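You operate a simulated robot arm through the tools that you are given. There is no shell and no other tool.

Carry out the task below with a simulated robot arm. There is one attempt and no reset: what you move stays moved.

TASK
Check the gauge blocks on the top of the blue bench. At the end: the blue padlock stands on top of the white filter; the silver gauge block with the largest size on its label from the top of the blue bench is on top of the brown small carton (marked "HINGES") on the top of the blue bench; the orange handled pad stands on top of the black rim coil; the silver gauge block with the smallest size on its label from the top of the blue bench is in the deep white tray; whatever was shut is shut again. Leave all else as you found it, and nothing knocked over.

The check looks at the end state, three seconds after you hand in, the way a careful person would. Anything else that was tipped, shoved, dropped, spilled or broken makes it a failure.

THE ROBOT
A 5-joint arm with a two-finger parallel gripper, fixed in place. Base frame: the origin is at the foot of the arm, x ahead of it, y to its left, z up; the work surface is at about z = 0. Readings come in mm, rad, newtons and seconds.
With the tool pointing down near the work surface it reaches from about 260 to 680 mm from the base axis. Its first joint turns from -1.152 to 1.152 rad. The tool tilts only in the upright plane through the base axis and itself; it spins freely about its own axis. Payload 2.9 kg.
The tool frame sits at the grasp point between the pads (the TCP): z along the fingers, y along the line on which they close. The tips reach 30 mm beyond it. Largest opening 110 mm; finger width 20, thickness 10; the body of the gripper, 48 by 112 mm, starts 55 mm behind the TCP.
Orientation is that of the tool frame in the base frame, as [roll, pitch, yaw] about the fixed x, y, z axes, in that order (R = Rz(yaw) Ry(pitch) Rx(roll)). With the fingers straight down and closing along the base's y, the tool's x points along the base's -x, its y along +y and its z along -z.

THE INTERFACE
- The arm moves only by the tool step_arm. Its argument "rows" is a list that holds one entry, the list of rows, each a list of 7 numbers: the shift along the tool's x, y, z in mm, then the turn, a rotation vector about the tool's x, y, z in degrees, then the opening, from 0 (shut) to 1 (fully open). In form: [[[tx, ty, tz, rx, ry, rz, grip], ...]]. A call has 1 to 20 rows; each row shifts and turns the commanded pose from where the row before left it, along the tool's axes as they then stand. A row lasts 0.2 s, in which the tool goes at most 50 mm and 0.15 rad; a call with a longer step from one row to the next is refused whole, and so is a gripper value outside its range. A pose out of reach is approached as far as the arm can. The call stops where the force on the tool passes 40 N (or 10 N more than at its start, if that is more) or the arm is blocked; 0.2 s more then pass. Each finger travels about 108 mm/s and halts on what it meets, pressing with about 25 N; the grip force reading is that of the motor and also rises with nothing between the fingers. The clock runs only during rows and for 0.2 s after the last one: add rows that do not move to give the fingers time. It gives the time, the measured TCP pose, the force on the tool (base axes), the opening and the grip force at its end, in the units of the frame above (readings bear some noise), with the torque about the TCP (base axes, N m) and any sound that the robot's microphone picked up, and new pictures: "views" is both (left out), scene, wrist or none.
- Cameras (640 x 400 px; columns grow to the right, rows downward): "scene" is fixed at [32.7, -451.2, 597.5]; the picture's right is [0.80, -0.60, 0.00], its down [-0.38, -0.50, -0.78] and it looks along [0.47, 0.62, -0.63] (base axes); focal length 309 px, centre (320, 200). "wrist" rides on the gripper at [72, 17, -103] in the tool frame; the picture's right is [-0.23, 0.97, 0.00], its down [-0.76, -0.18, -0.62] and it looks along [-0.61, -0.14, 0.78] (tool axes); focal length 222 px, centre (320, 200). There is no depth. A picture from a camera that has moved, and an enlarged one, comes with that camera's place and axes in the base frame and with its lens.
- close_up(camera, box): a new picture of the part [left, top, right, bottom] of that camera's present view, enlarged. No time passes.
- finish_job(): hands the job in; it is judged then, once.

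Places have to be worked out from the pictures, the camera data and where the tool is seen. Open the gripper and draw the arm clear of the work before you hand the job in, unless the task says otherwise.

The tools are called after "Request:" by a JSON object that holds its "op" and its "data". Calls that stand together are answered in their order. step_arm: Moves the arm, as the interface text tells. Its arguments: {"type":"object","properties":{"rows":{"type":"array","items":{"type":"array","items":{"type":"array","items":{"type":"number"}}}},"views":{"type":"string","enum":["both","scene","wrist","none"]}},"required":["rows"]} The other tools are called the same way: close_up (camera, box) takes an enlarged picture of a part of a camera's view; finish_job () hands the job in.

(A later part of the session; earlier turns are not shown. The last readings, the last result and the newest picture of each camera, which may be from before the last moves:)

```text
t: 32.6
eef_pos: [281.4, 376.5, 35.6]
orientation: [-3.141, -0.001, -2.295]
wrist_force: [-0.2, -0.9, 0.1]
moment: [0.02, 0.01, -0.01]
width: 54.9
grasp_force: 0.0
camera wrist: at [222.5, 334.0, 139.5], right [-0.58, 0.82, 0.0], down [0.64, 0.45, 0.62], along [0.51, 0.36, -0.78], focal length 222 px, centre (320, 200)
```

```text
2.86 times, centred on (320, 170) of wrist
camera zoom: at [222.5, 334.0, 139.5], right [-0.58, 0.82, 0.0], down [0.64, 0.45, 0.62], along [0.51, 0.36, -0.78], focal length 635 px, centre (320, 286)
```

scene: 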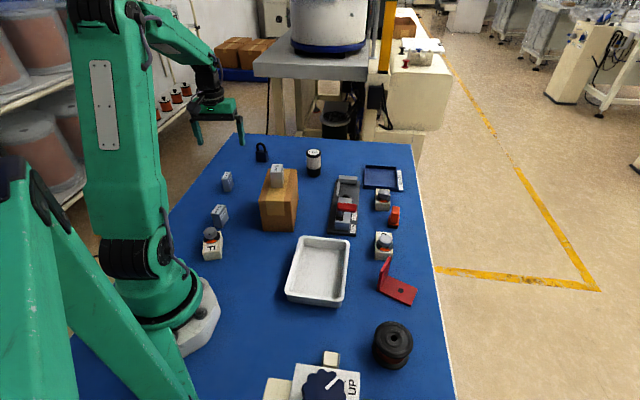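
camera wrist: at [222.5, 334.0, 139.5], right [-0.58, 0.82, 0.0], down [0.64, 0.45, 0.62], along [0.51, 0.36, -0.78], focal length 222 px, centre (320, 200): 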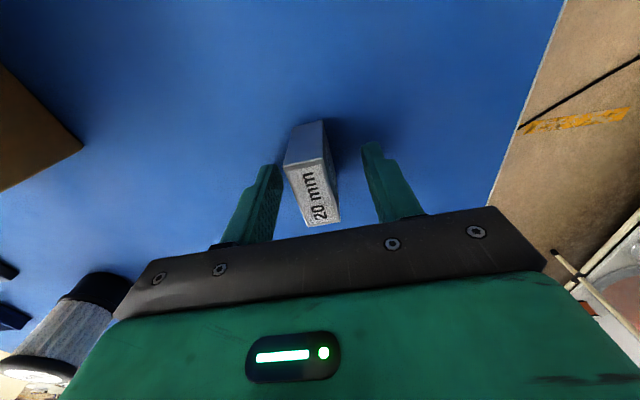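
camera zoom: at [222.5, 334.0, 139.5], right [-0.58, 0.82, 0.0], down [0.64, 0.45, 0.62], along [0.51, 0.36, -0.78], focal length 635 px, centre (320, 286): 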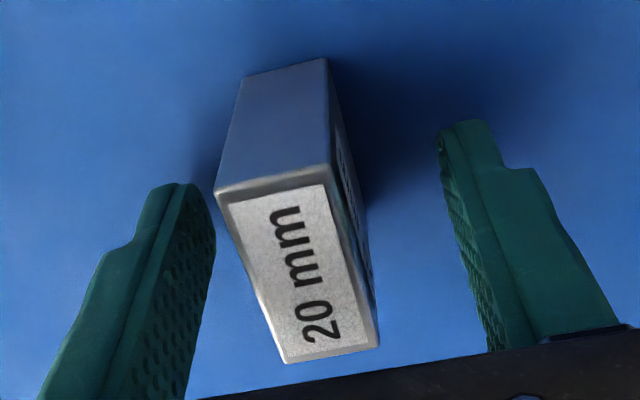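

Block is centred within ~2.5 mm. I nudge and close.

Request:
{"op": "step_arm", "data": {"rows": [[[1.8, -2.5, 0, 0, 0, 0, 0.5], [0, 0, 0, 0, 0, 0, 0.3], [0, 0, 0, 0, 0, 0, 0.1], [0, 0, 0, 0, 0, 0, 0], [0, 0, 0, 0, 0, 0, 0], [0, 0, 0, 0, 0, 0, 0]]], "views": "wrist"}}

```text
t: 34.0
eef_pos: [282.3, 372.8, 36.0]
orientation: [3.141, 0.001, -2.297]
wrist_force: [0.1, -1.4, 0.3]
moment: [0.0, -0.02, 0.0]
width: 19.7
grasp_force: 25.2
camera wrist: at [222.9, 330.7, 139.6], right [-0.58, 0.82, 0.0], down [0.64, 0.45, 0.62], along [0.51, 0.36, -0.78], focal length 222 px, centre (320, 200)
```

wrist: 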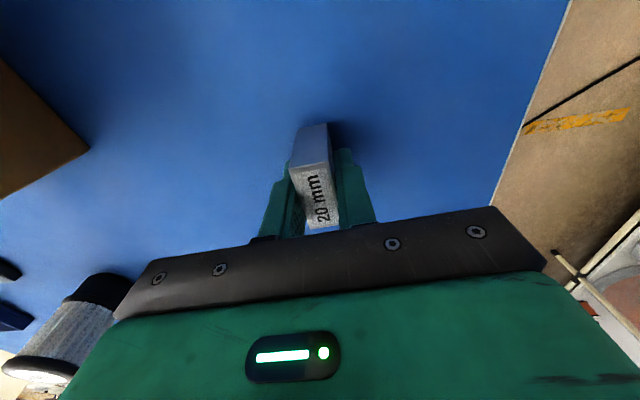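

20 mm block gripped (19.7 mm). I lift it high (z≈240, clear of the carton and block) and carry it around to the white tray near (305,-90).

Request:
{"op": "step_arm", "data": {"rows": [[[0, 0, -20, 0, 0, 0, 0], [0, 0, -45, 0, 0, 0, 0], [0, 0, -48, 0, 0, 0, 0], [0, 0, -48, 0, 0, 0, 0], [0, 0, -43, 0, 0, 0, 0], [24.9, -35.1, 0, 0, 0, 0, 0], [24.9, -35.1, 0, 0, 0, 0, 0], [24.9, -35.1, 0, 0, 0, 0, 0], [24.9, -35.1, 0, 0, 0, 0, 0], [24.9, -35.1, 0, 0, 0, 0, 0], [24.9, -35.1, 0, 0, 0, 0, 0], [24.9, -35.1, 0, 0, 0, 0, 0], [39.3, -19.8, 0, 0, 0, 0, 0], [39.3, -19.8, 0, 0, 0, 0, 0], [39.3, -19.8, 0, 0, 0, 0, 0], [39.3, -19.8, 0, 0, 0, 0, 0], [0, 0, 0, 0, 0, 0, 0]]], "views": "both"}}

```text
t: 37.6
eef_pos: [304.5, -90.6, 241.1]
orientation: [-3.141, -0.001, -2.296]
wrist_force: [-0.6, -0.1, -0.9]
moment: [-0.04, 0.03, -0.01]
width: 19.9
grasp_force: 25.0
camera wrist: at [245.5, -132.4, 344.7], right [-0.58, 0.82, 0.0], down [0.64, 0.45, 0.62], along [0.51, 0.36, -0.78], focal length 222 px, centre (320, 200)
```

scene: 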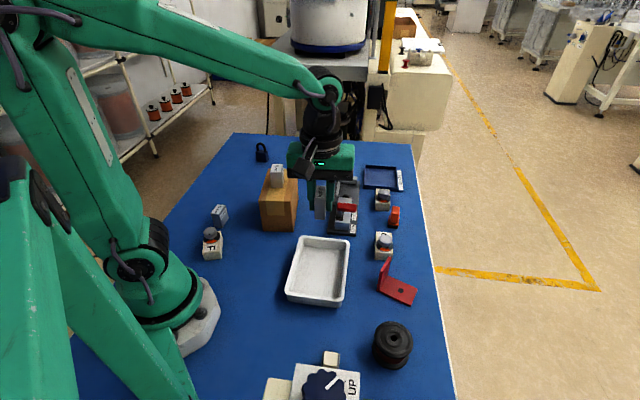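
wrist: 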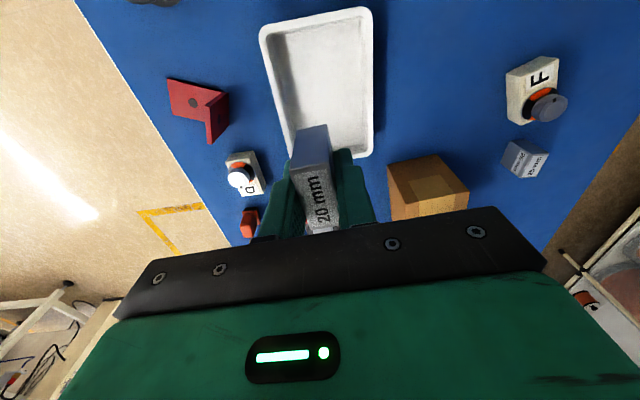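

The tray centre is about 10 mm further outward. I correct and descend into it, stopping a bit above the floor.

Request:
{"op": "step_arm", "data": {"rows": [[[-10, 2, 20, 0, 0, 0, 0], [0, 0, 45, 0, 0, 0, 0], [0, 0, 45, 0, 0, 0, 0], [0, 0, 40, 0, 0, 0, 0], [0, 0, 25, 0, 0, 0, 0], [0, 0, 12, 0, 0, 0, 0], [0, 0, 0, 0, 0, 0, 0]]], "views": "both"}}

Request:
{"op": "close_up", "data": {"camera": "scene", "box": [270, 200, 390, 320]}}

```text
t: 39.2
eef_pos: [311.9, -80.4, 54.2]
orientation: [-3.141, 0.0, -2.296]
wrist_force: [-0.2, -0.6, -1.9]
moment: [-0.05, 0.01, 0.02]
width: 19.7
grasp_force: 24.9
camera wrist: at [252.2, -123.4, 156.8], right [-0.58, 0.82, 0.0], down [0.64, 0.45, 0.62], along [0.51, 0.36, -0.78], focal length 222 px, centre (320, 200)
```

scene: 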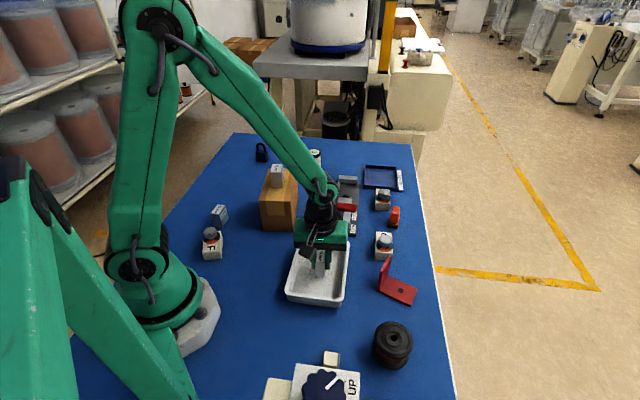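
wrist: 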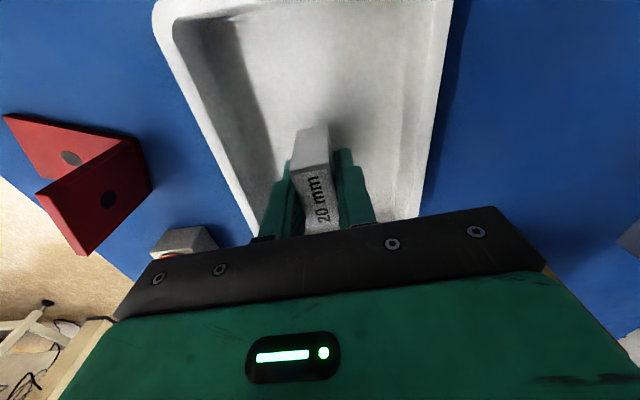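

```text
3.33 times, centred on (330, 260) of scene
camera zoom: at [32.7, -451.2, 597.5], right [0.8, -0.6, 0.0], down [-0.38, -0.5, -0.78], along [0.47, 0.62, -0.63], focal length 1029 px, centre (287, 0)
```

zoom: 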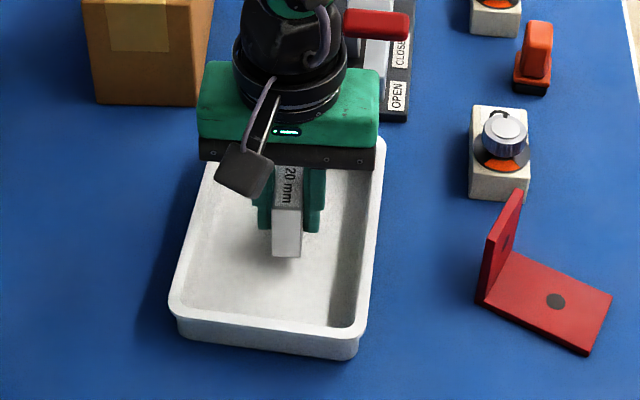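

Well centred inside the tray, body above the rim. I lower in small steps with the force watched.

Request:
{"op": "step_arm", "data": {"rows": [[[0, 0, 5, 0, 0, 0, 0], [0, 0, 3, 0, 0, 0, 0], [0, 0, 1.5, 0, 0, 0, 0], [0, 0, 0, 0, 0, 0, 0]]], "views": "none"}}

```text
t: 40.2
eef_pos: [310.4, -81.5, 43.5]
orientation: [3.141, -0.001, -2.296]
wrist_force: [-0.9, -0.4, -1.7]
moment: [-0.01, -0.01, 0.01]
width: 19.6
grasp_force: 24.4
```

Request:
{"op": "step_arm", "data": {"rows": [[[0, 0, 1.5, 0, 0, 0, 0], [0, 0, 1, 0, 0, 0, 0], [0, 0, 1, 0, 0, 0, 0], [0, 0, 0, 0, 0, 0, 0]]], "views": "none"}}

```text
t: 41.2
eef_pos: [310.0, -81.8, 40.7]
orientation: [3.141, -0.002, -2.295]
wrist_force: [-1.0, -0.2, -0.9]
moment: [-0.02, 0.05, 0.0]
width: 19.6
grasp_force: 25.1
```

No contact yet (force −0.9 N); I continue down a little.

Request:
{"op": "step_arm", "data": {"rows": [[[0, 0, 1, 0, 0, 0, 0], [0, 0, 1, 0, 0, 0, 0], [0, 0, 0, 0, 0, 0, 0]]], "views": "wrist"}}

Request:
{"op": "close_up", "data": {"camera": "scene", "box": [300, 230, 360, 290]}}

```text
t: 42.0
eef_pos: [311.3, -81.5, 38.7]
orientation: [-3.139, -0.001, -2.296]
wrist_force: [-4.9, 3.2, 26.0]
moment: [0.12, 0.19, 0.02]
width: 19.9
grasp_force: 24.8
camera wrist: at [251.8, -124.4, 142.7], right [-0.58, 0.82, 0.0], down [0.64, 0.45, 0.62], along [0.51, 0.36, -0.78], focal length 222 px, centre (320, 200)
```

wrist: 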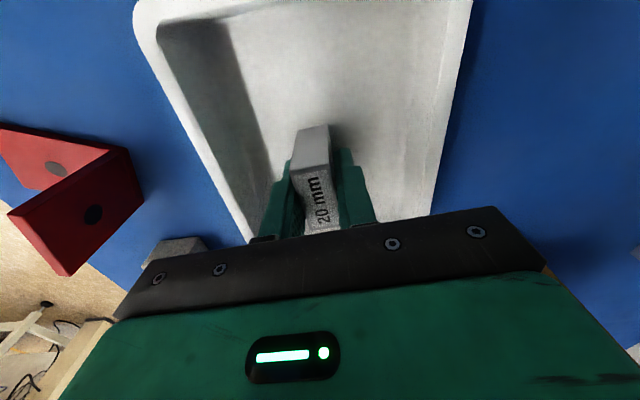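

```text
6.67 times, centred on (330, 260) of scene
camera zoom: at [32.6, -451.2, 597.6], right [0.8, -0.6, 0.0], down [-0.38, -0.5, -0.78], along [0.47, 0.62, -0.63], focal length 2059 px, centre (253, -200)
```

zoom: 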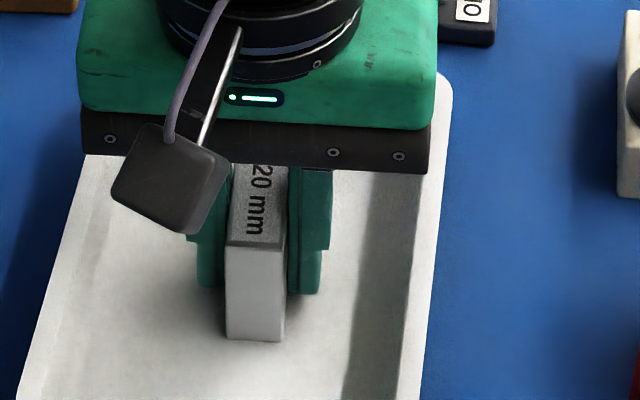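

Touched the floor. I relieve by 1.3 mm, open the fingers gently and check.

Request:
{"op": "step_arm", "data": {"rows": [[[0, 0, -1.3, 0, 0, 0, 0], [0, 0, 0, 0, 0, 0, 0.22], [0, 0, 0, 0, 0, 0, 0.3], [0, 0, 0, 0, 0, 0, 0.4], [0, 0, 0, 0, 0, 0, 0.45], [0, 0, 0, 0, 0, 0, 0.45]]], "views": "wrist"}}

Request:
{"op": "close_up", "data": {"camera": "scene", "box": [300, 230, 360, 290]}}

```text
t: 43.4
eef_pos: [310.8, -81.2, 39.8]
orientation: [3.14, 0.001, -2.295]
wrist_force: [-0.7, -0.5, 0.3]
moment: [0.01, 0.0, 0.02]
width: 49.2
grasp_force: 0.2
camera wrist: at [251.4, -124.1, 143.4], right [-0.58, 0.82, 0.0], down [0.64, 0.45, 0.62], along [0.51, 0.36, -0.78], focal length 222 px, centre (320, 200)
```

wrist: 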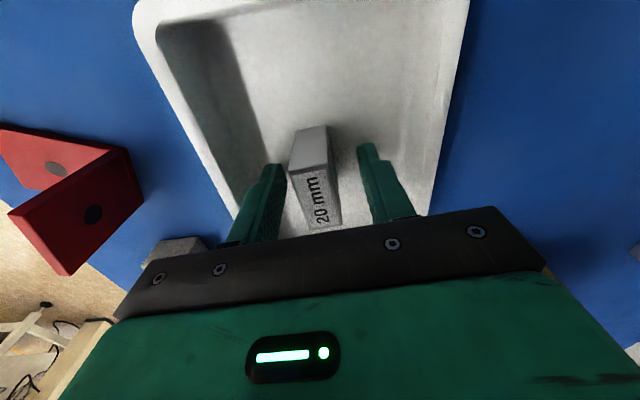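

```text
6.67 times, centred on (330, 260) of scene
camera zoom: at [32.7, -451.2, 597.5], right [0.8, -0.6, 0.0], down [-0.38, -0.5, -0.78], along [0.47, 0.62, -0.63], focal length 2059 px, centre (253, -200)
```

zoom: 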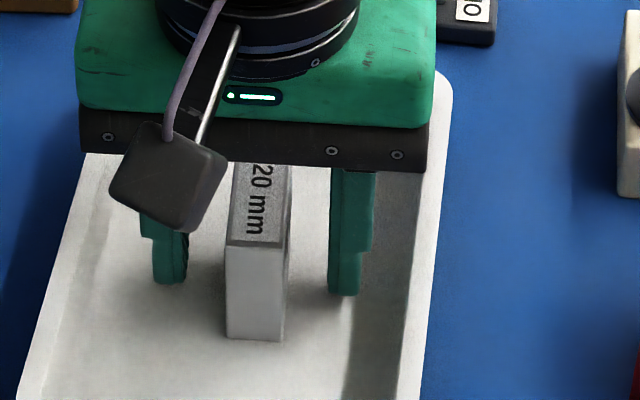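

Block stands in the tray, released. I rise straight up and move toward the orange handled pad near (569,-78).

Request:
{"op": "step_arm", "data": {"rows": [[[0, 0, -15, 0, 0, 0, 0.45], [0, 0, -45, 0, 0, 0, 0.5], [0, 0, -48, 0, 0, 0, 0.7], [0, 0, -48, 0, 0, 0, 1], [-28.9, -31.8, 0, 0, 0, 0, 1], [-28.9, -31.8, 0, 0, 0, 0, 1], [-28.9, -31.8, 0, 0, 0, 0, 1], [-28.9, -31.8, 0, 0, 0, 0, 1], [-28.9, -31.8, 0, 0, 0, 0, 1], [-28.9, -31.8, 0, 0, 0, 0, 1], [0, 0, 0, 0, 0, 8.5, 1], [0, 0, 0, 0, 0, 8.5, 1], [0, 0, 0, 0, 0, 8.5, 1], [0, 0, 0, 0, 0, 8.5, 1], [0, 0, 0, 0, 0, 8.5, 1], [0, 0, 0, 0, 0, 6, 1], [0, 0, 0, 0, 0, 0, 1]]], "views": "both"}}

Request:
{"op": "close_up", "data": {"camera": "wrist", "box": [240, 40, 400, 180]}}

```text
t: 47.0
eef_pos: [568.1, -78.3, 195.4]
orientation: [-3.141, 0.0, 3.138]
wrist_force: [0.0, -1.0, -1.1]
moment: [-0.01, 0.04, 0.01]
width: 109.9
grasp_force: 0.1
camera wrist: at [497.6, -60.4, 298.8], right [0.23, 0.97, 0.0], down [0.76, -0.18, 0.62], along [0.61, -0.14, -0.78], focal length 222 px, centre (320, 200)
```

scene: 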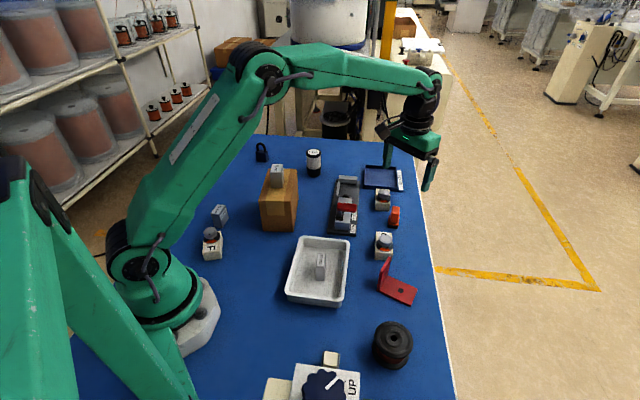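
wrist: 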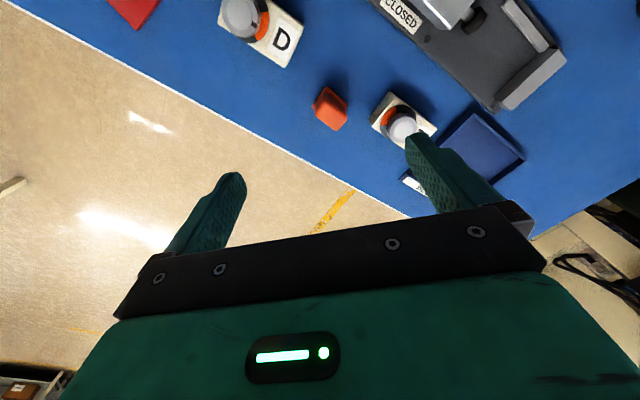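

```text
2.86 times, centred on (320, 110) of wrist
camera zoom: at [497.6, -60.4, 298.8], right [0.23, 0.97, 0.0], down [0.76, -0.18, 0.62], along [0.61, -0.14, -0.78], focal length 635 px, centre (320, 457)
```

zoom: 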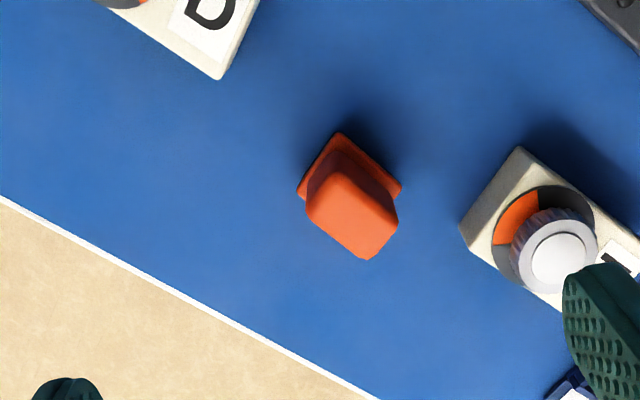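

The pad: base ≈33×30 mm, handle ≈27×18 mm with top near z≈52, centred near (579,-67), long side at ≈40°. I look closer at its profile from the scene camera.

Request:
{"op": "close_up", "data": {"camera": "scene", "box": [375, 185, 425, 235]}}

Request:
{"op": "close_up", "data": {"camera": "scene", "box": [360, 310, 430, 380]}}

Request:
{"op": "close_up", "data": {"camera": "scene", "box": [240, 135, 330, 185]}}

```text
8.00 times, centred on (400, 210) of scene
camera zoom: at [32.7, -451.2, 597.5], right [0.8, -0.6, 0.0], down [-0.38, -0.5, -0.78], along [0.47, 0.62, -0.63], focal length 2470 px, centre (-320, 120)
```

zoom: 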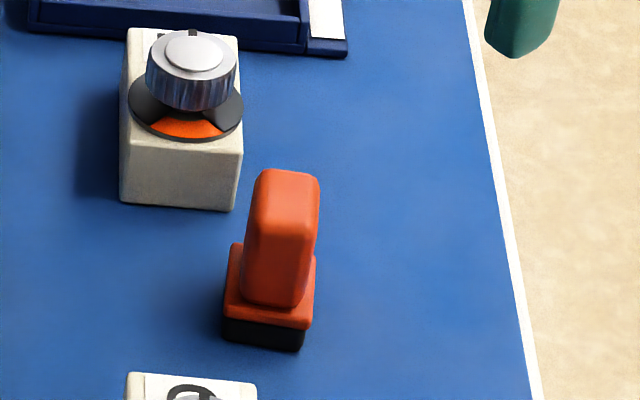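

```text
5.71 times, centred on (395, 345) of scene
camera zoom: at [32.7, -451.2, 597.5], right [0.8, -0.6, 0.0], down [-0.38, -0.5, -0.78], along [0.47, 0.62, -0.63], focal length 1765 px, centre (-109, -629)
```

zoom: 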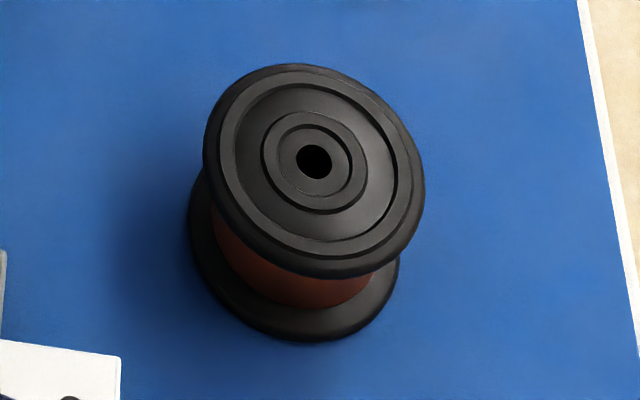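

```text
7.11 times, centred on (285, 160) of scene
camera zoom: at [32.7, -451.2, 597.5], right [0.8, -0.6, 0.0], down [-0.38, -0.5, -0.78], along [0.47, 0.62, -0.63], focal length 2196 px, centre (569, 484)
```

zoom: 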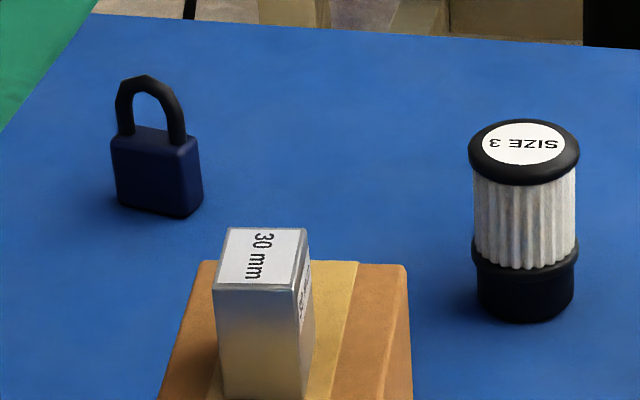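

Pad plate top is at z≈18 and handle top ≈51. I align over (579,-67) with yaw 220°, descend to an intermediate height and check.

Request:
{"op": "step_arm", "data": {"rows": [[[-10.9, 11.3, 0, 0, 0, 0, 1], [0, 0, 15, 0, 0, -8.5, 0.9], [0, 0, 15, 0, 0, -8.5, 0.8], [0, 0, 15, 0, 0, -8.5, 0.7], [0, 0, 15, 0, 0, -8.5, 0.6], [0, 0, 15, 0, 0, -6, 0.5], [0, 0, 0, 0, 0, 0, 0.5], [0, 0, 0, 0, 0, 0, 0.5]]], "views": "wrist"}}

Request:
{"op": "close_up", "data": {"camera": "wrist", "box": [240, 60, 400, 200]}}

```text
t: 48.8
eef_pos: [580.3, -66.4, 119.9]
orientation: [3.141, 0.001, -2.443]
wrist_force: [-0.7, -0.7, 0.1]
moment: [0.03, -0.02, -0.02]
width: 55.0
grasp_force: 0.0
camera wrist: at [515.4, -99.7, 224.2], right [-0.45, 0.89, 0.0], down [0.7, 0.35, 0.62], along [0.56, 0.28, -0.78], focal length 222 px, centre (320, 200)
```

wrist: 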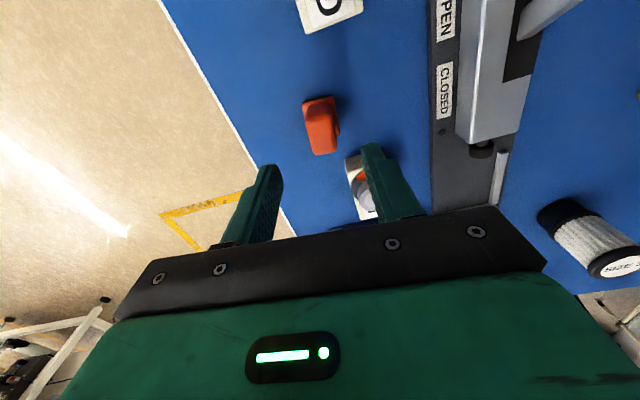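

```text
2.86 times, centred on (320, 130) of wrist
camera zoom: at [515.4, -99.7, 224.2], right [-0.45, 0.89, 0.0], down [0.7, 0.35, 0.62], along [0.56, 0.28, -0.78], focal length 635 px, centre (320, 400)
```

zoom: 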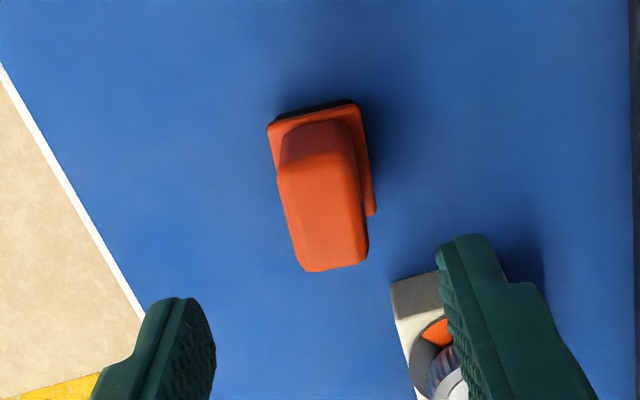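

Aligned to within 2 mm and 2°; the "T" switch is clear of the finger path. I correct and descend so the tips stop just above the pad's plate (TCP z≈52).

Request:
{"op": "step_arm", "data": {"rows": [[[1.5, 2, 15, 0, 0, 2, 0.5], [0, 0, 25, 0, 0, 0, 0.45], [0, 0, 17, 0, 0, 0, 0.45], [0, 0, 7, 0, 0, 0, 0.45], [0, 0, 3, 0, 0, 0, 0.45], [0, 0, 0, 0, 0, 0, 0.45]]], "views": "wrist"}}

Request:
{"op": "close_up", "data": {"camera": "wrist", "box": [220, 100, 420, 240]}}

Request:
{"op": "close_up", "data": {"camera": "scene", "box": [375, 185, 425, 235]}}

```text
t: 50.2
eef_pos: [577.4, -66.0, 53.7]
orientation: [3.142, -0.001, -2.478]
wrist_force: [0.2, 0.3, 0.6]
moment: [0.01, 0.03, 0.03]
width: 49.5
grasp_force: 0.1
camera wrist: at [510.6, -97.2, 157.0], right [-0.42, 0.91, 0.0], down [0.71, 0.33, 0.62], along [0.57, 0.26, -0.78], focal length 222 px, centre (320, 200)
```

wrist: 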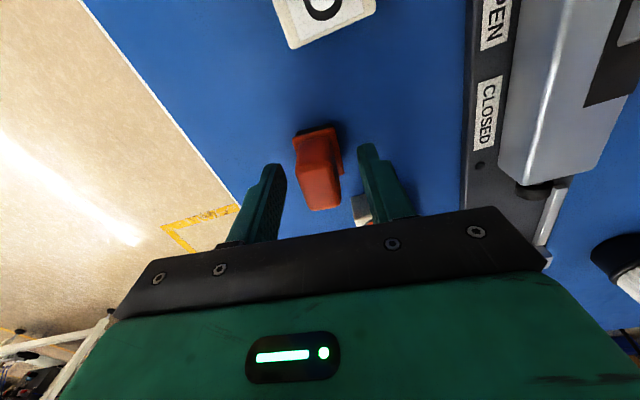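

```text
2.86 times, centred on (320, 170) of wrist
camera zoom: at [510.6, -97.2, 157.0], right [-0.42, 0.91, 0.0], down [0.71, 0.33, 0.62], along [0.57, 0.26, -0.78], focal length 635 px, centre (320, 286)
```

zoom: 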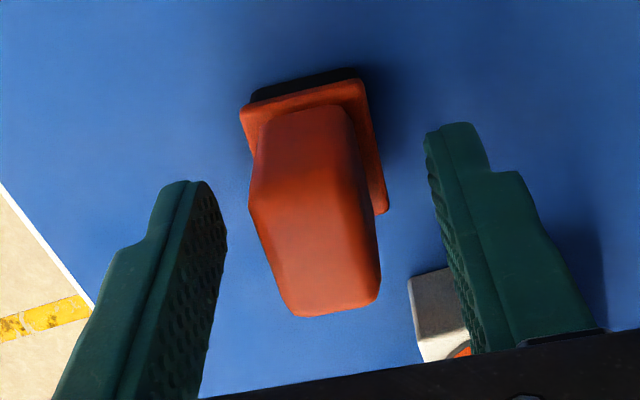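

```text
8.00 times, centred on (400, 210) of scene
camera zoom: at [32.7, -451.2, 597.5], right [0.8, -0.6, 0.0], down [-0.38, -0.5, -0.78], along [0.47, 0.62, -0.63], focal length 2470 px, centre (-320, 120)
```

zoom: 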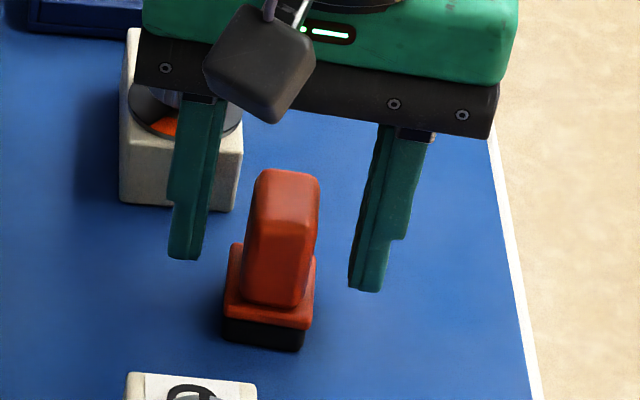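

Handle is centred between the fingers. I close on it.

Request:
{"op": "step_arm", "data": {"rows": [[[-2, -0.5, 1, 0, 0, 0, 0.45], [0, 0, 0, 0, 0, 0, 0.3], [0, 0, 0, 0, 0, 0, 0.15], [0, 0, 0, 0, 0, 0, 0], [0, 0, 0, 0, 0, 0, 0], [0, 0, 0, 0, 0, 0, 0]]], "views": "wrist"}}

Request:
{"op": "close_up", "data": {"camera": "scene", "box": [375, 185, 425, 235]}}

```text
t: 51.6
eef_pos: [578.8, -64.9, 53.2]
orientation: [-3.141, -0.001, -2.478]
wrist_force: [-0.6, -0.7, -1.3]
moment: [0.0, 0.01, 0.02]
width: 21.6
grasp_force: 25.1
camera wrist: at [512.7, -96.3, 156.1], right [-0.42, 0.91, 0.0], down [0.71, 0.33, 0.62], along [0.57, 0.26, -0.78], focal length 222 px, centre (320, 200)
```

wrist: 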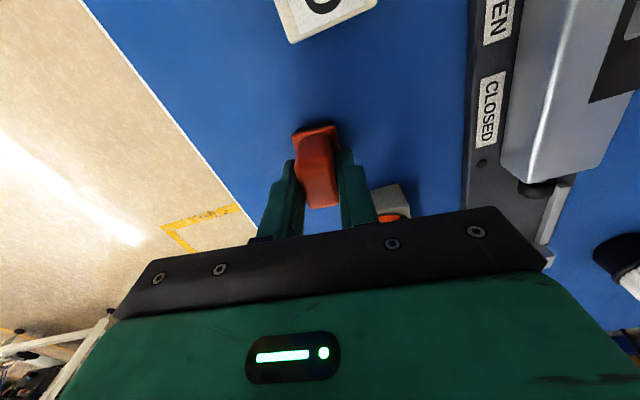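

```text
8.00 times, centred on (400, 210) of scene
camera zoom: at [32.7, -451.2, 597.5], right [0.8, -0.6, 0.0], down [-0.38, -0.5, -0.78], along [0.47, 0.62, -0.63], focal length 2470 px, centre (-320, 120)
```

zoom: 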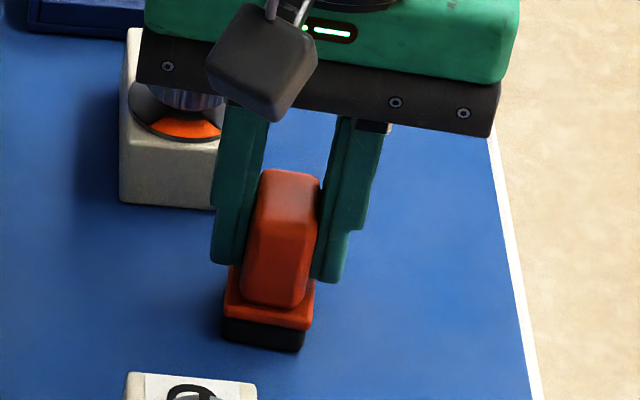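

Gripped (21.6 mm). I lift to z≈200 and carry it over the black-rim coil near (309,-310).

Request:
{"op": "step_arm", "data": {"rows": [[[0, 0, -15, 0, 0, 0, 0], [0, 0, -40, 0, 0, 0, 0], [0, 0, -48, 0, 0, 0, 0], [0, 0, -44, 0, 0, 0, 0], [45.4, -3.4, 0, 0, 0, 0, 0], [45.4, -3.4, 0, 0, 0, 0, 0], [45.4, -3.4, 0, 0, 0, 0, 0], [45.4, -3.4, 0, 0, 0, 0, 0], [45.4, -3.4, 0, 0, 0, 0, 0], [45.4, -3.4, 0, 0, 0, 0, 0], [45.4, -3.4, 0, 0, 0, 0, 0], [45.4, -3.4, 0, 0, 0, 0, 0], [0, 0, 0, 0, 0, 0, 0], [0, 0, 0, 0, 0, 0, 0]]], "views": "both"}}

Request:
{"op": "close_up", "data": {"camera": "wrist", "box": [220, 60, 420, 240]}}

Request:
{"op": "close_up", "data": {"camera": "scene", "box": [340, 260, 440, 380]}}

```text
t: 54.6
eef_pos: [309.9, -310.3, 199.5]
orientation: [-3.141, 0.001, -2.477]
wrist_force: [0.4, 0.7, -1.1]
moment: [-0.02, 0.03, -0.03]
width: 21.6
grasp_force: 25.0
camera wrist: at [243.9, -341.8, 303.5], right [-0.42, 0.91, 0.0], down [0.71, 0.33, 0.62], along [0.57, 0.26, -0.78], focal length 222 px, centre (320, 200)
```

scene: 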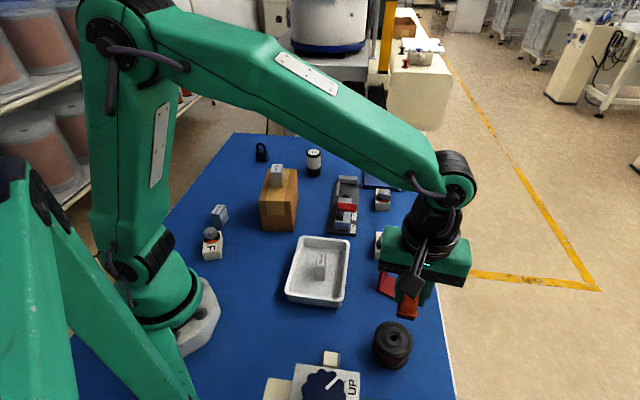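
wrist: 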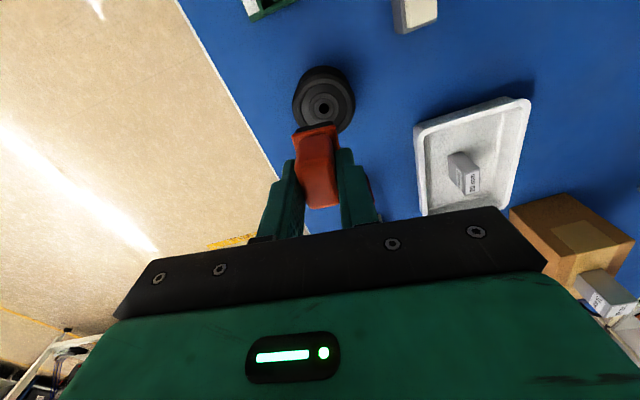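

```text
2.22 times, centred on (320, 150) of wrist
camera zoom: at [243.9, -341.8, 303.5], right [-0.42, 0.91, 0.0], down [0.71, 0.33, 0.62], along [0.57, 0.26, -0.78], focal length 494 px, centre (320, 311)
```

zoom: 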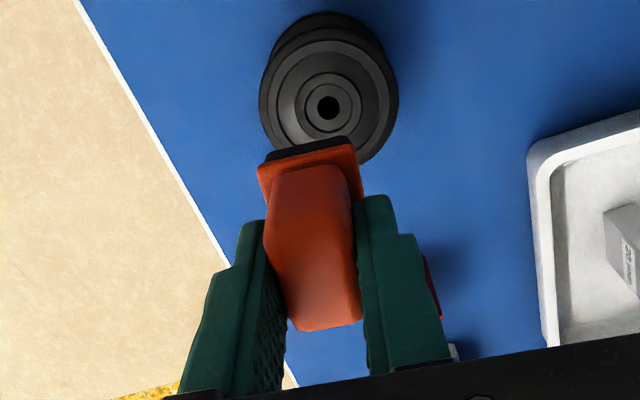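

```text
3.33 times, centred on (390, 320) of scene
camera zoom: at [32.7, -451.3, 597.5], right [0.8, -0.6, 0.0], down [-0.38, -0.5, -0.78], along [0.47, 0.62, -0.63], focal length 1029 px, centre (87, -200)
```

zoom: 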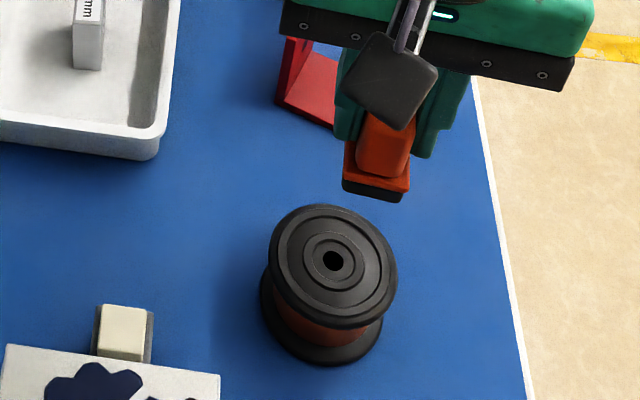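

The coil's centre is a few mm off the pad's centre. I shift by about (-3.5, +2.5) in tool axes, lower to leave ~15 mm gap, and re-measure.

Request:
{"op": "step_arm", "data": {"rows": [[[-3.5, 2.5, 20, 0, 0, 0, 0], [0, 0, 30, 0, 0, 0, 0], [0, 0, 25, 0, 0, 0, 0], [0, 0, 7, 0, 0, 0, 0], [0, 0, 0, 0, 0, 0, 0], [0, 0, 0, 0, 0, 0, 0]]], "views": "wrist"}}

Request:
{"op": "close_up", "data": {"camera": "wrist", "box": [220, 60, 420, 240]}}

Request:
{"op": "close_up", "data": {"camera": "scene", "box": [350, 280, 440, 380]}}

```text
t: 56.0
eef_pos: [310.3, -307.6, 117.8]
orientation: [3.141, 0.001, -2.477]
wrist_force: [-0.1, -0.3, -1.1]
moment: [0.01, -0.01, -0.03]
width: 21.3
grasp_force: 25.2
camera wrist: at [244.0, -337.9, 220.9], right [-0.42, 0.91, 0.0], down [0.71, 0.33, 0.62], along [0.57, 0.26, -0.78], focal length 222 px, centre (320, 200)
```

wrist: 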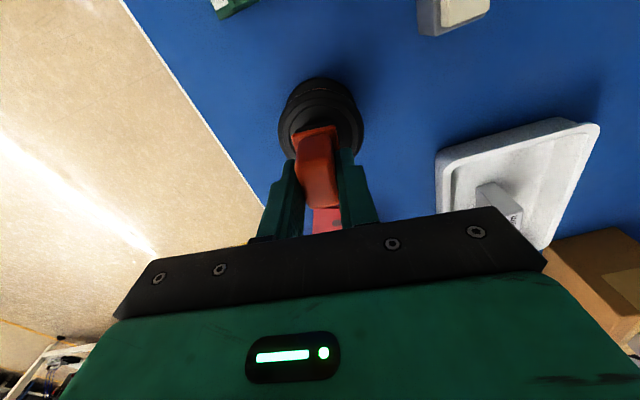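

```text
2.22 times, centred on (320, 150) of wrist
camera zoom: at [244.0, -337.9, 220.9], right [-0.42, 0.91, 0.0], down [0.71, 0.33, 0.62], along [0.57, 0.26, -0.78], focal length 494 px, centre (320, 311)
```

zoom: 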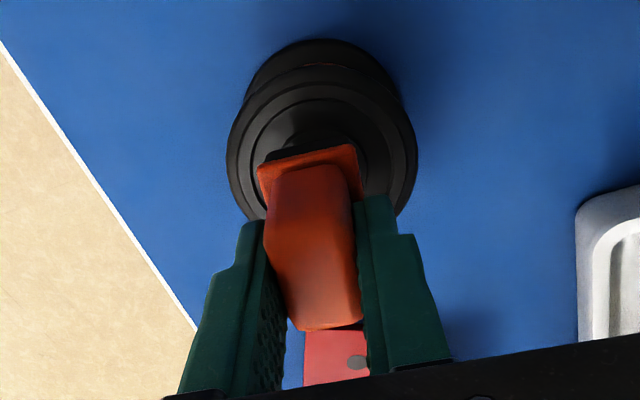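

```text
4.00 times, centred on (395, 330) of scene
camera zoom: at [32.7, -451.2, 597.5], right [0.8, -0.6, 0.0], down [-0.38, -0.5, -0.78], along [0.47, 0.62, -0.63], focal length 1235 px, centre (20, -320)
```

zoom: 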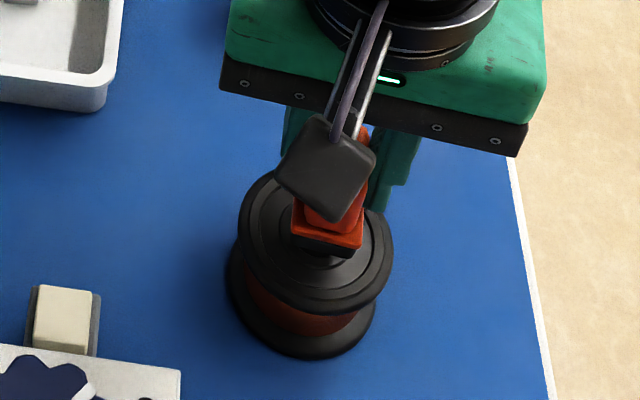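

The pad is centred over the coil within ~2 mm. I lower step by step, watching force.

Request:
{"op": "step_arm", "data": {"rows": [[[-1, 0, 5, 0, 0, 0, 0], [0, 0, 3, 0, 0, 0, 0], [0, 0, 2, 0, 0, 0, 0], [0, 0, 0, 0, 0, 0, 0]]], "views": "none"}}

Request:
{"op": "close_up", "data": {"camera": "scene", "box": [365, 300, 425, 360]}}

```text
t: 57.0
eef_pos: [311.7, -305.7, 107.0]
orientation: [3.141, 0.0, -2.478]
wrist_force: [0.5, -0.5, 0.1]
moment: [0.01, -0.01, 0.03]
width: 21.3
grasp_force: 25.5
```

```text
6.67 times, centred on (395, 330) of scene
camera zoom: at [32.7, -451.2, 597.5], right [0.8, -0.6, 0.0], down [-0.38, -0.5, -0.78], along [0.47, 0.62, -0.63], focal length 2059 px, centre (-180, -667)
```

zoom: 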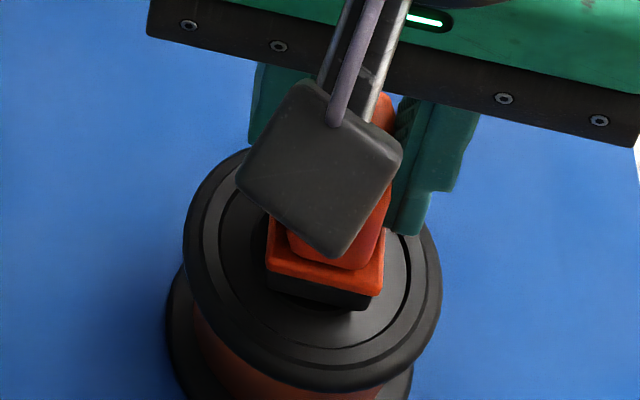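

Still a small gap. I continue down in small steps.

Request:
{"op": "step_arm", "data": {"rows": [[[0, 0, 1.5, 0, 0, 0, 0], [0, 0, 1, 0, 0, 0, 0], [0, 0, 0, 0, 0, 0, 0]]], "views": "none"}}

```text
t: 57.8
eef_pos: [310.0, -305.8, 105.4]
orientation: [3.141, 0.0, -2.476]
wrist_force: [0.2, -0.5, -1.0]
moment: [-0.03, 0.03, -0.01]
width: 21.4
grasp_force: 25.0
```

Request:
{"op": "step_arm", "data": {"rows": [[[0, 0, 1.5, 0, 0, 0, 0], [0, 0, 1, 0, 0, 0, 0], [0, 0, 0, 0, 0, 0, 0]]], "views": "none"}}

```text
t: 58.6
eef_pos: [311.2, -305.3, 102.9]
orientation: [-3.141, -0.001, -2.479]
wrist_force: [-0.7, 0.9, -0.5]
moment: [0.01, 0.04, 0.02]
width: 21.3
grasp_force: 24.3
```

Request:
{"op": "step_arm", "data": {"rows": [[[0, 0, 1, 0, 0, 0, 0], [0, 0, 1, 0, 0, 0, 0], [0, 0, 0, 0, 0, 0, 0]]], "views": "none"}}

Request:
{"op": "close_up", "data": {"camera": "scene", "box": [365, 300, 425, 360]}}

```text
t: 59.4
eef_pos: [312.1, -306.0, 102.2]
orientation: [-3.138, 0.0, -2.478]
wrist_force: [-5.1, 2.6, 24.3]
moment: [0.08, 0.3, -0.03]
width: 21.6
grasp_force: 24.7
```

```text
6.67 times, centred on (395, 330) of scene
camera zoom: at [32.6, -451.1, 597.6], right [0.8, -0.6, 0.0], down [-0.38, -0.5, -0.78], along [0.47, 0.62, -0.63], focal length 2059 px, centre (-180, -667)
```

zoom: 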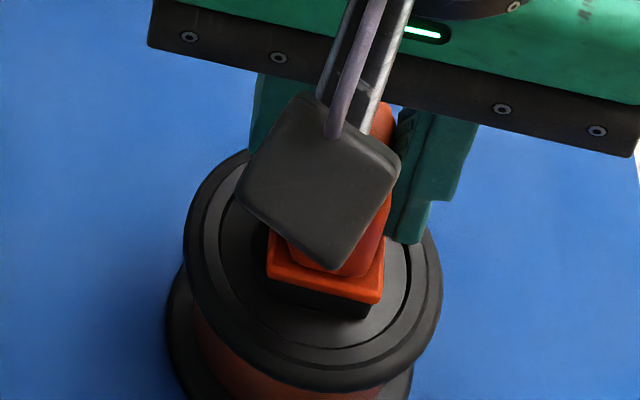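

Contact (24 N). I relieve by about 1.2 mm, then open gently.

Request:
{"op": "step_arm", "data": {"rows": [[[0, 0, -1.2, 0, 0, 0, 0], [0, 0, 0, 0, 0, 0, 0.24], [0, 0, 0, 0, 0, 0, 0.32], [0, 0, 0, 0, 0, 0, 0.4], [0, 0, 0, 0, 0, 0, 0.5], [0, 0, 0, 0, 0, 0, 0.5]]], "views": "wrist"}}

Request:
{"op": "close_up", "data": {"camera": "scene", "box": [365, 300, 425, 360]}}

```text
t: 60.8
eef_pos: [311.7, -306.6, 101.5]
orientation: [-3.141, 0.002, -2.479]
wrist_force: [-0.1, -0.9, -0.5]
moment: [0.01, 0.01, -0.02]
width: 54.8
grasp_force: 0.1
camera wrist: at [245.5, -336.2, 205.5], right [-0.42, 0.91, 0.0], down [0.71, 0.33, 0.62], along [0.57, 0.26, -0.78], focal length 222 px, centre (320, 200)
```

wrist: 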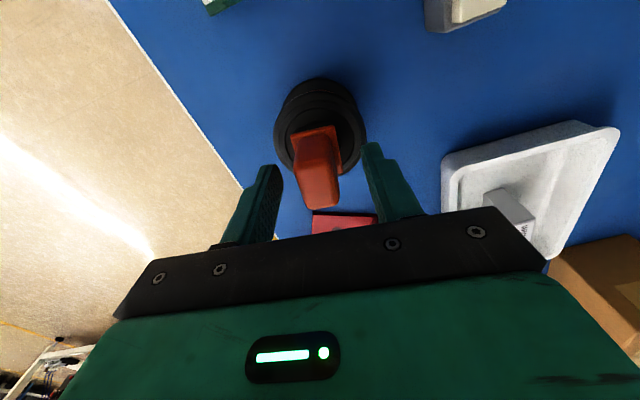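

```text
6.67 times, centred on (395, 330) of scene
camera zoom: at [32.7, -451.2, 597.5], right [0.8, -0.6, 0.0], down [-0.38, -0.5, -0.78], along [0.47, 0.62, -0.63], focal length 2059 px, centre (-180, -667)
```

zoom: 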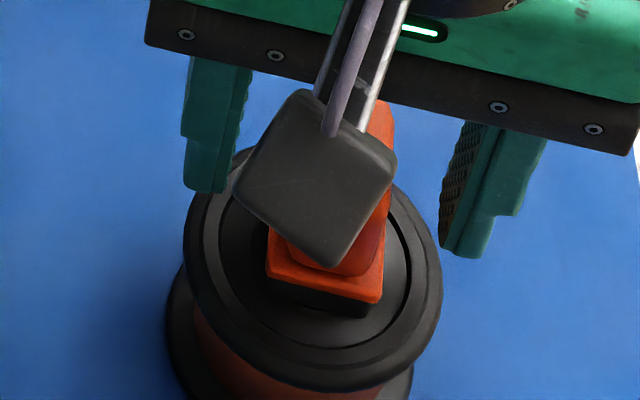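

The pad stands on the coil. I rise clear and travel toward the padlock, around (435,425), at z≈230.

Request:
{"op": "step_arm", "data": {"rows": [[[0, 0, -15, 0, 0, 0, 0.5], [0, 0, -45, 0, 0, 0, 0.6], [0, 0, -48, 0, 0, 0, 0.7], [0, 0, -24, 0, 0, 0, 0.8], [-34.2, 31.3, 0, 0, 0, 0, 1], [-34.2, 31.3, 0, 0, 0, 0, 1], [-34.2, 31.3, 0, 0, 0, 0, 1], [-34.2, 31.3, 0, 0, 0, 0, 1], [-34.2, 31.3, 0, 0, 0, 0, 1], [-34.2, 31.3, 0, 0, 0, 0, 1], [-34.2, 31.3, 0, 0, 0, 0, 1], [-34.2, 31.3, 0, 0, 0, 0, 1], [-34.2, 31.3, 0, 0, 0, 0, 1], [-34.2, 31.3, 0, 0, 0, 0, 1], [-34.2, 31.3, 0, 0, 0, 0, 1], [-34.2, 31.3, 0, 0, 0, 0, 1], [-34.2, 31.3, 0, 0, 0, 0, 1], [-34.2, 31.3, 0, 0, 0, 0, 1], [-34.2, 31.3, 0, 0, 0, 0, 1], [-34.2, 31.3, 0, 0, 0, 0, 1]]], "views": "both"}}

Request:
{"op": "close_up", "data": {"camera": "wrist", "box": [230, 40, 410, 180]}}

Request:
{"op": "close_up", "data": {"camera": "scene", "box": [360, 290, 430, 370]}}

```text
t: 65.0
eef_pos: [435.2, 426.0, 234.5]
orientation: [-3.141, -0.001, -2.48]
wrist_force: [-0.1, 0.4, 1.7]
moment: [0.0, -0.02, 0.02]
width: 110.0
grasp_force: 0.0
camera wrist: at [369.5, 395.1, 336.7], right [-0.42, 0.91, 0.0], down [0.71, 0.33, 0.62], along [0.56, 0.26, -0.78], focal length 222 px, centre (320, 200)
```

scene: 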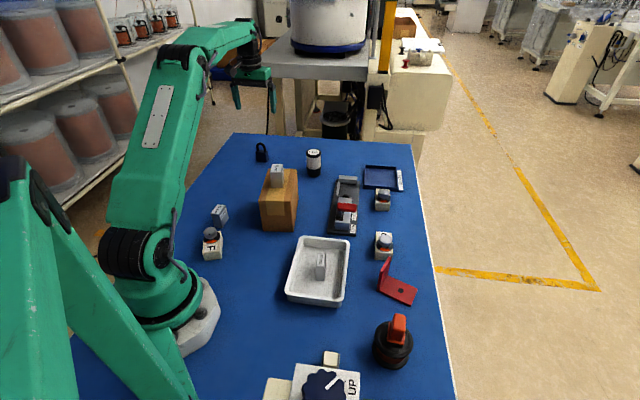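
wrist: 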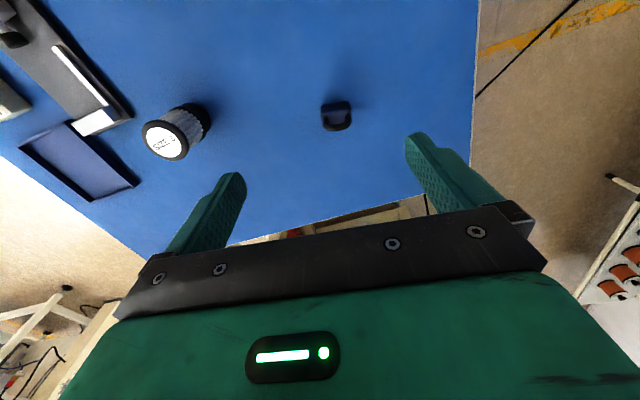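

```text
2.86 times, centred on (320, 110) of wrist
camera zoom: at [369.5, 395.1, 336.7], right [-0.42, 0.91, 0.0], down [0.71, 0.33, 0.62], along [0.56, 0.26, -0.78], focal length 635 px, centre (320, 457)
```

zoom: 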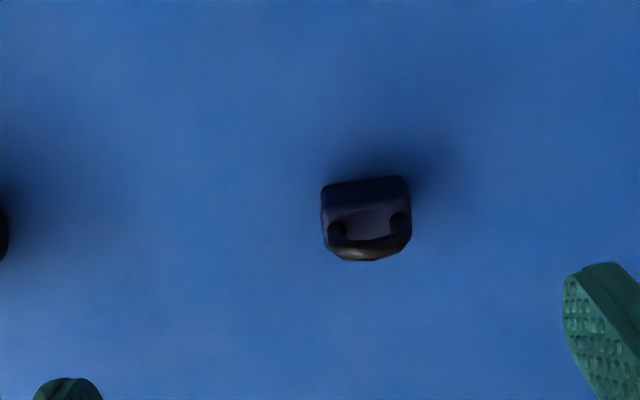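

```text
5.00 times, centred on (395, 330) of scene
camera zoom: at [32.7, -451.3, 597.5], right [0.8, -0.6, 0.0], down [-0.38, -0.5, -0.78], along [0.47, 0.62, -0.63], focal length 1544 px, centre (-55, -450)
```

zoom: 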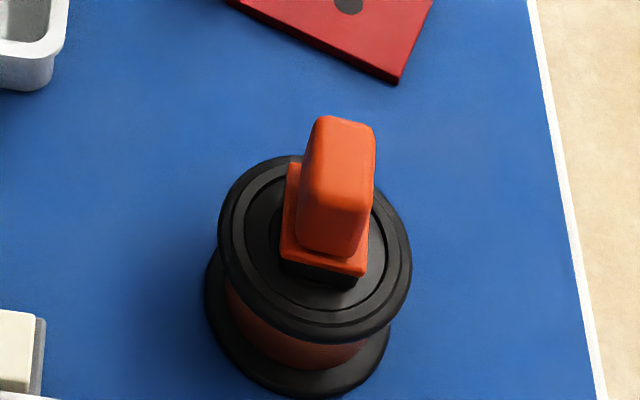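

The pad is well seated on the coil. Now I zoom in on the padlock for its outline and orientation.

Request:
{"op": "close_up", "data": {"camera": "wrist", "box": [305, 85, 365, 145]}}

Request:
{"op": "close_up", "data": {"camera": "scene", "box": [245, 135, 285, 170]}}

Request:
{"op": "close_up", "data": {"camera": "wrist", "box": [130, 90, 220, 170]}}

Request:
{"op": "close_up", "data": {"camera": "scene", "box": [290, 140, 340, 185]}}

```text
6.67 times, centred on (335, 115) of wrist
camera zoom: at [369.5, 395.1, 336.7], right [-0.42, 0.91, 0.0], down [0.71, 0.33, 0.62], along [0.56, 0.26, -0.78], focal length 1481 px, centre (220, 767)
```

zoom: 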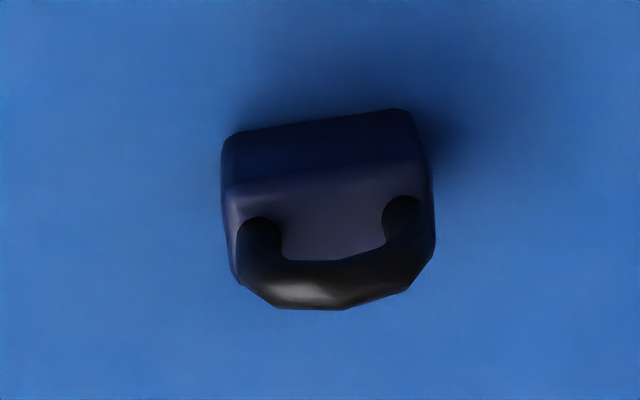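

```text
11.43 times, centred on (265, 152) of scene
camera zoom: at [32.7, -451.3, 597.5], right [0.8, -0.6, 0.0], down [-0.38, -0.5, -0.78], along [0.47, 0.62, -0.63], focal length 3529 px, centre (949, 743)
```

zoom: 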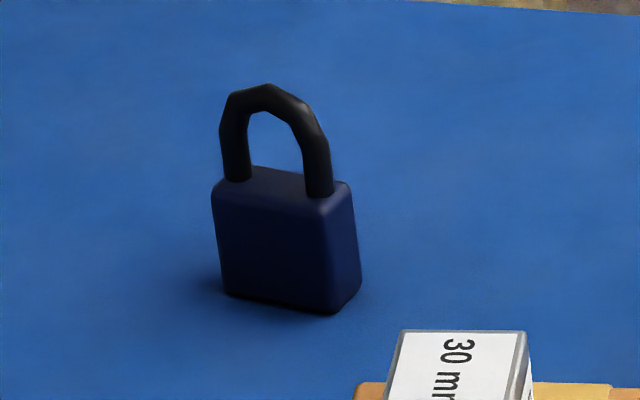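

```text
5.00 times, centred on (175, 130) of wrist
camera zoom: at [369.5, 395.1, 336.7], right [-0.42, 0.91, 0.0], down [0.71, 0.33, 0.62], along [0.56, 0.26, -0.78], focal length 1111 px, centre (1045, 550)
```

zoom: 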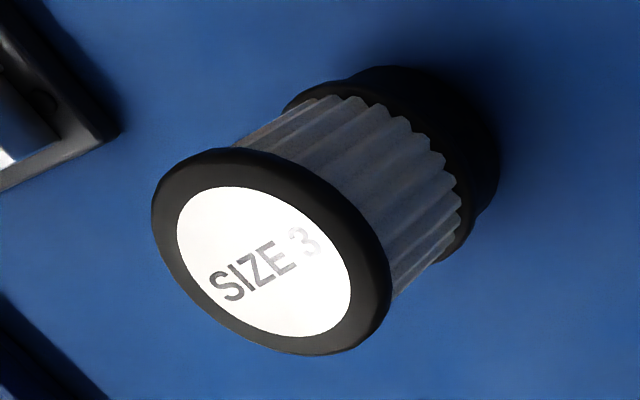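

```text
8.89 times, centred on (315, 162) of scene
camera zoom: at [32.7, -451.3, 597.5], right [0.8, -0.6, 0.0], down [-0.38, -0.5, -0.78], along [0.47, 0.62, -0.63], focal length 2745 px, centre (364, 533)
```

zoom: 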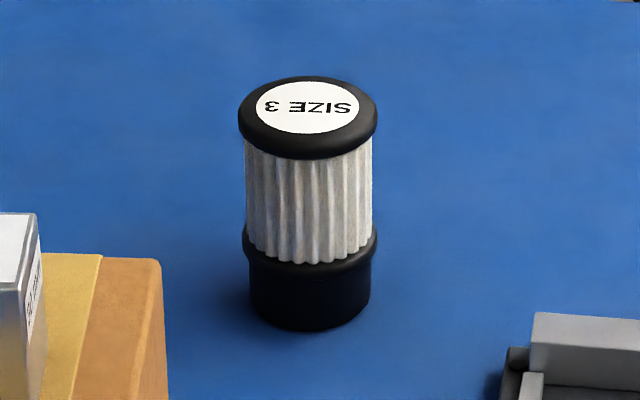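

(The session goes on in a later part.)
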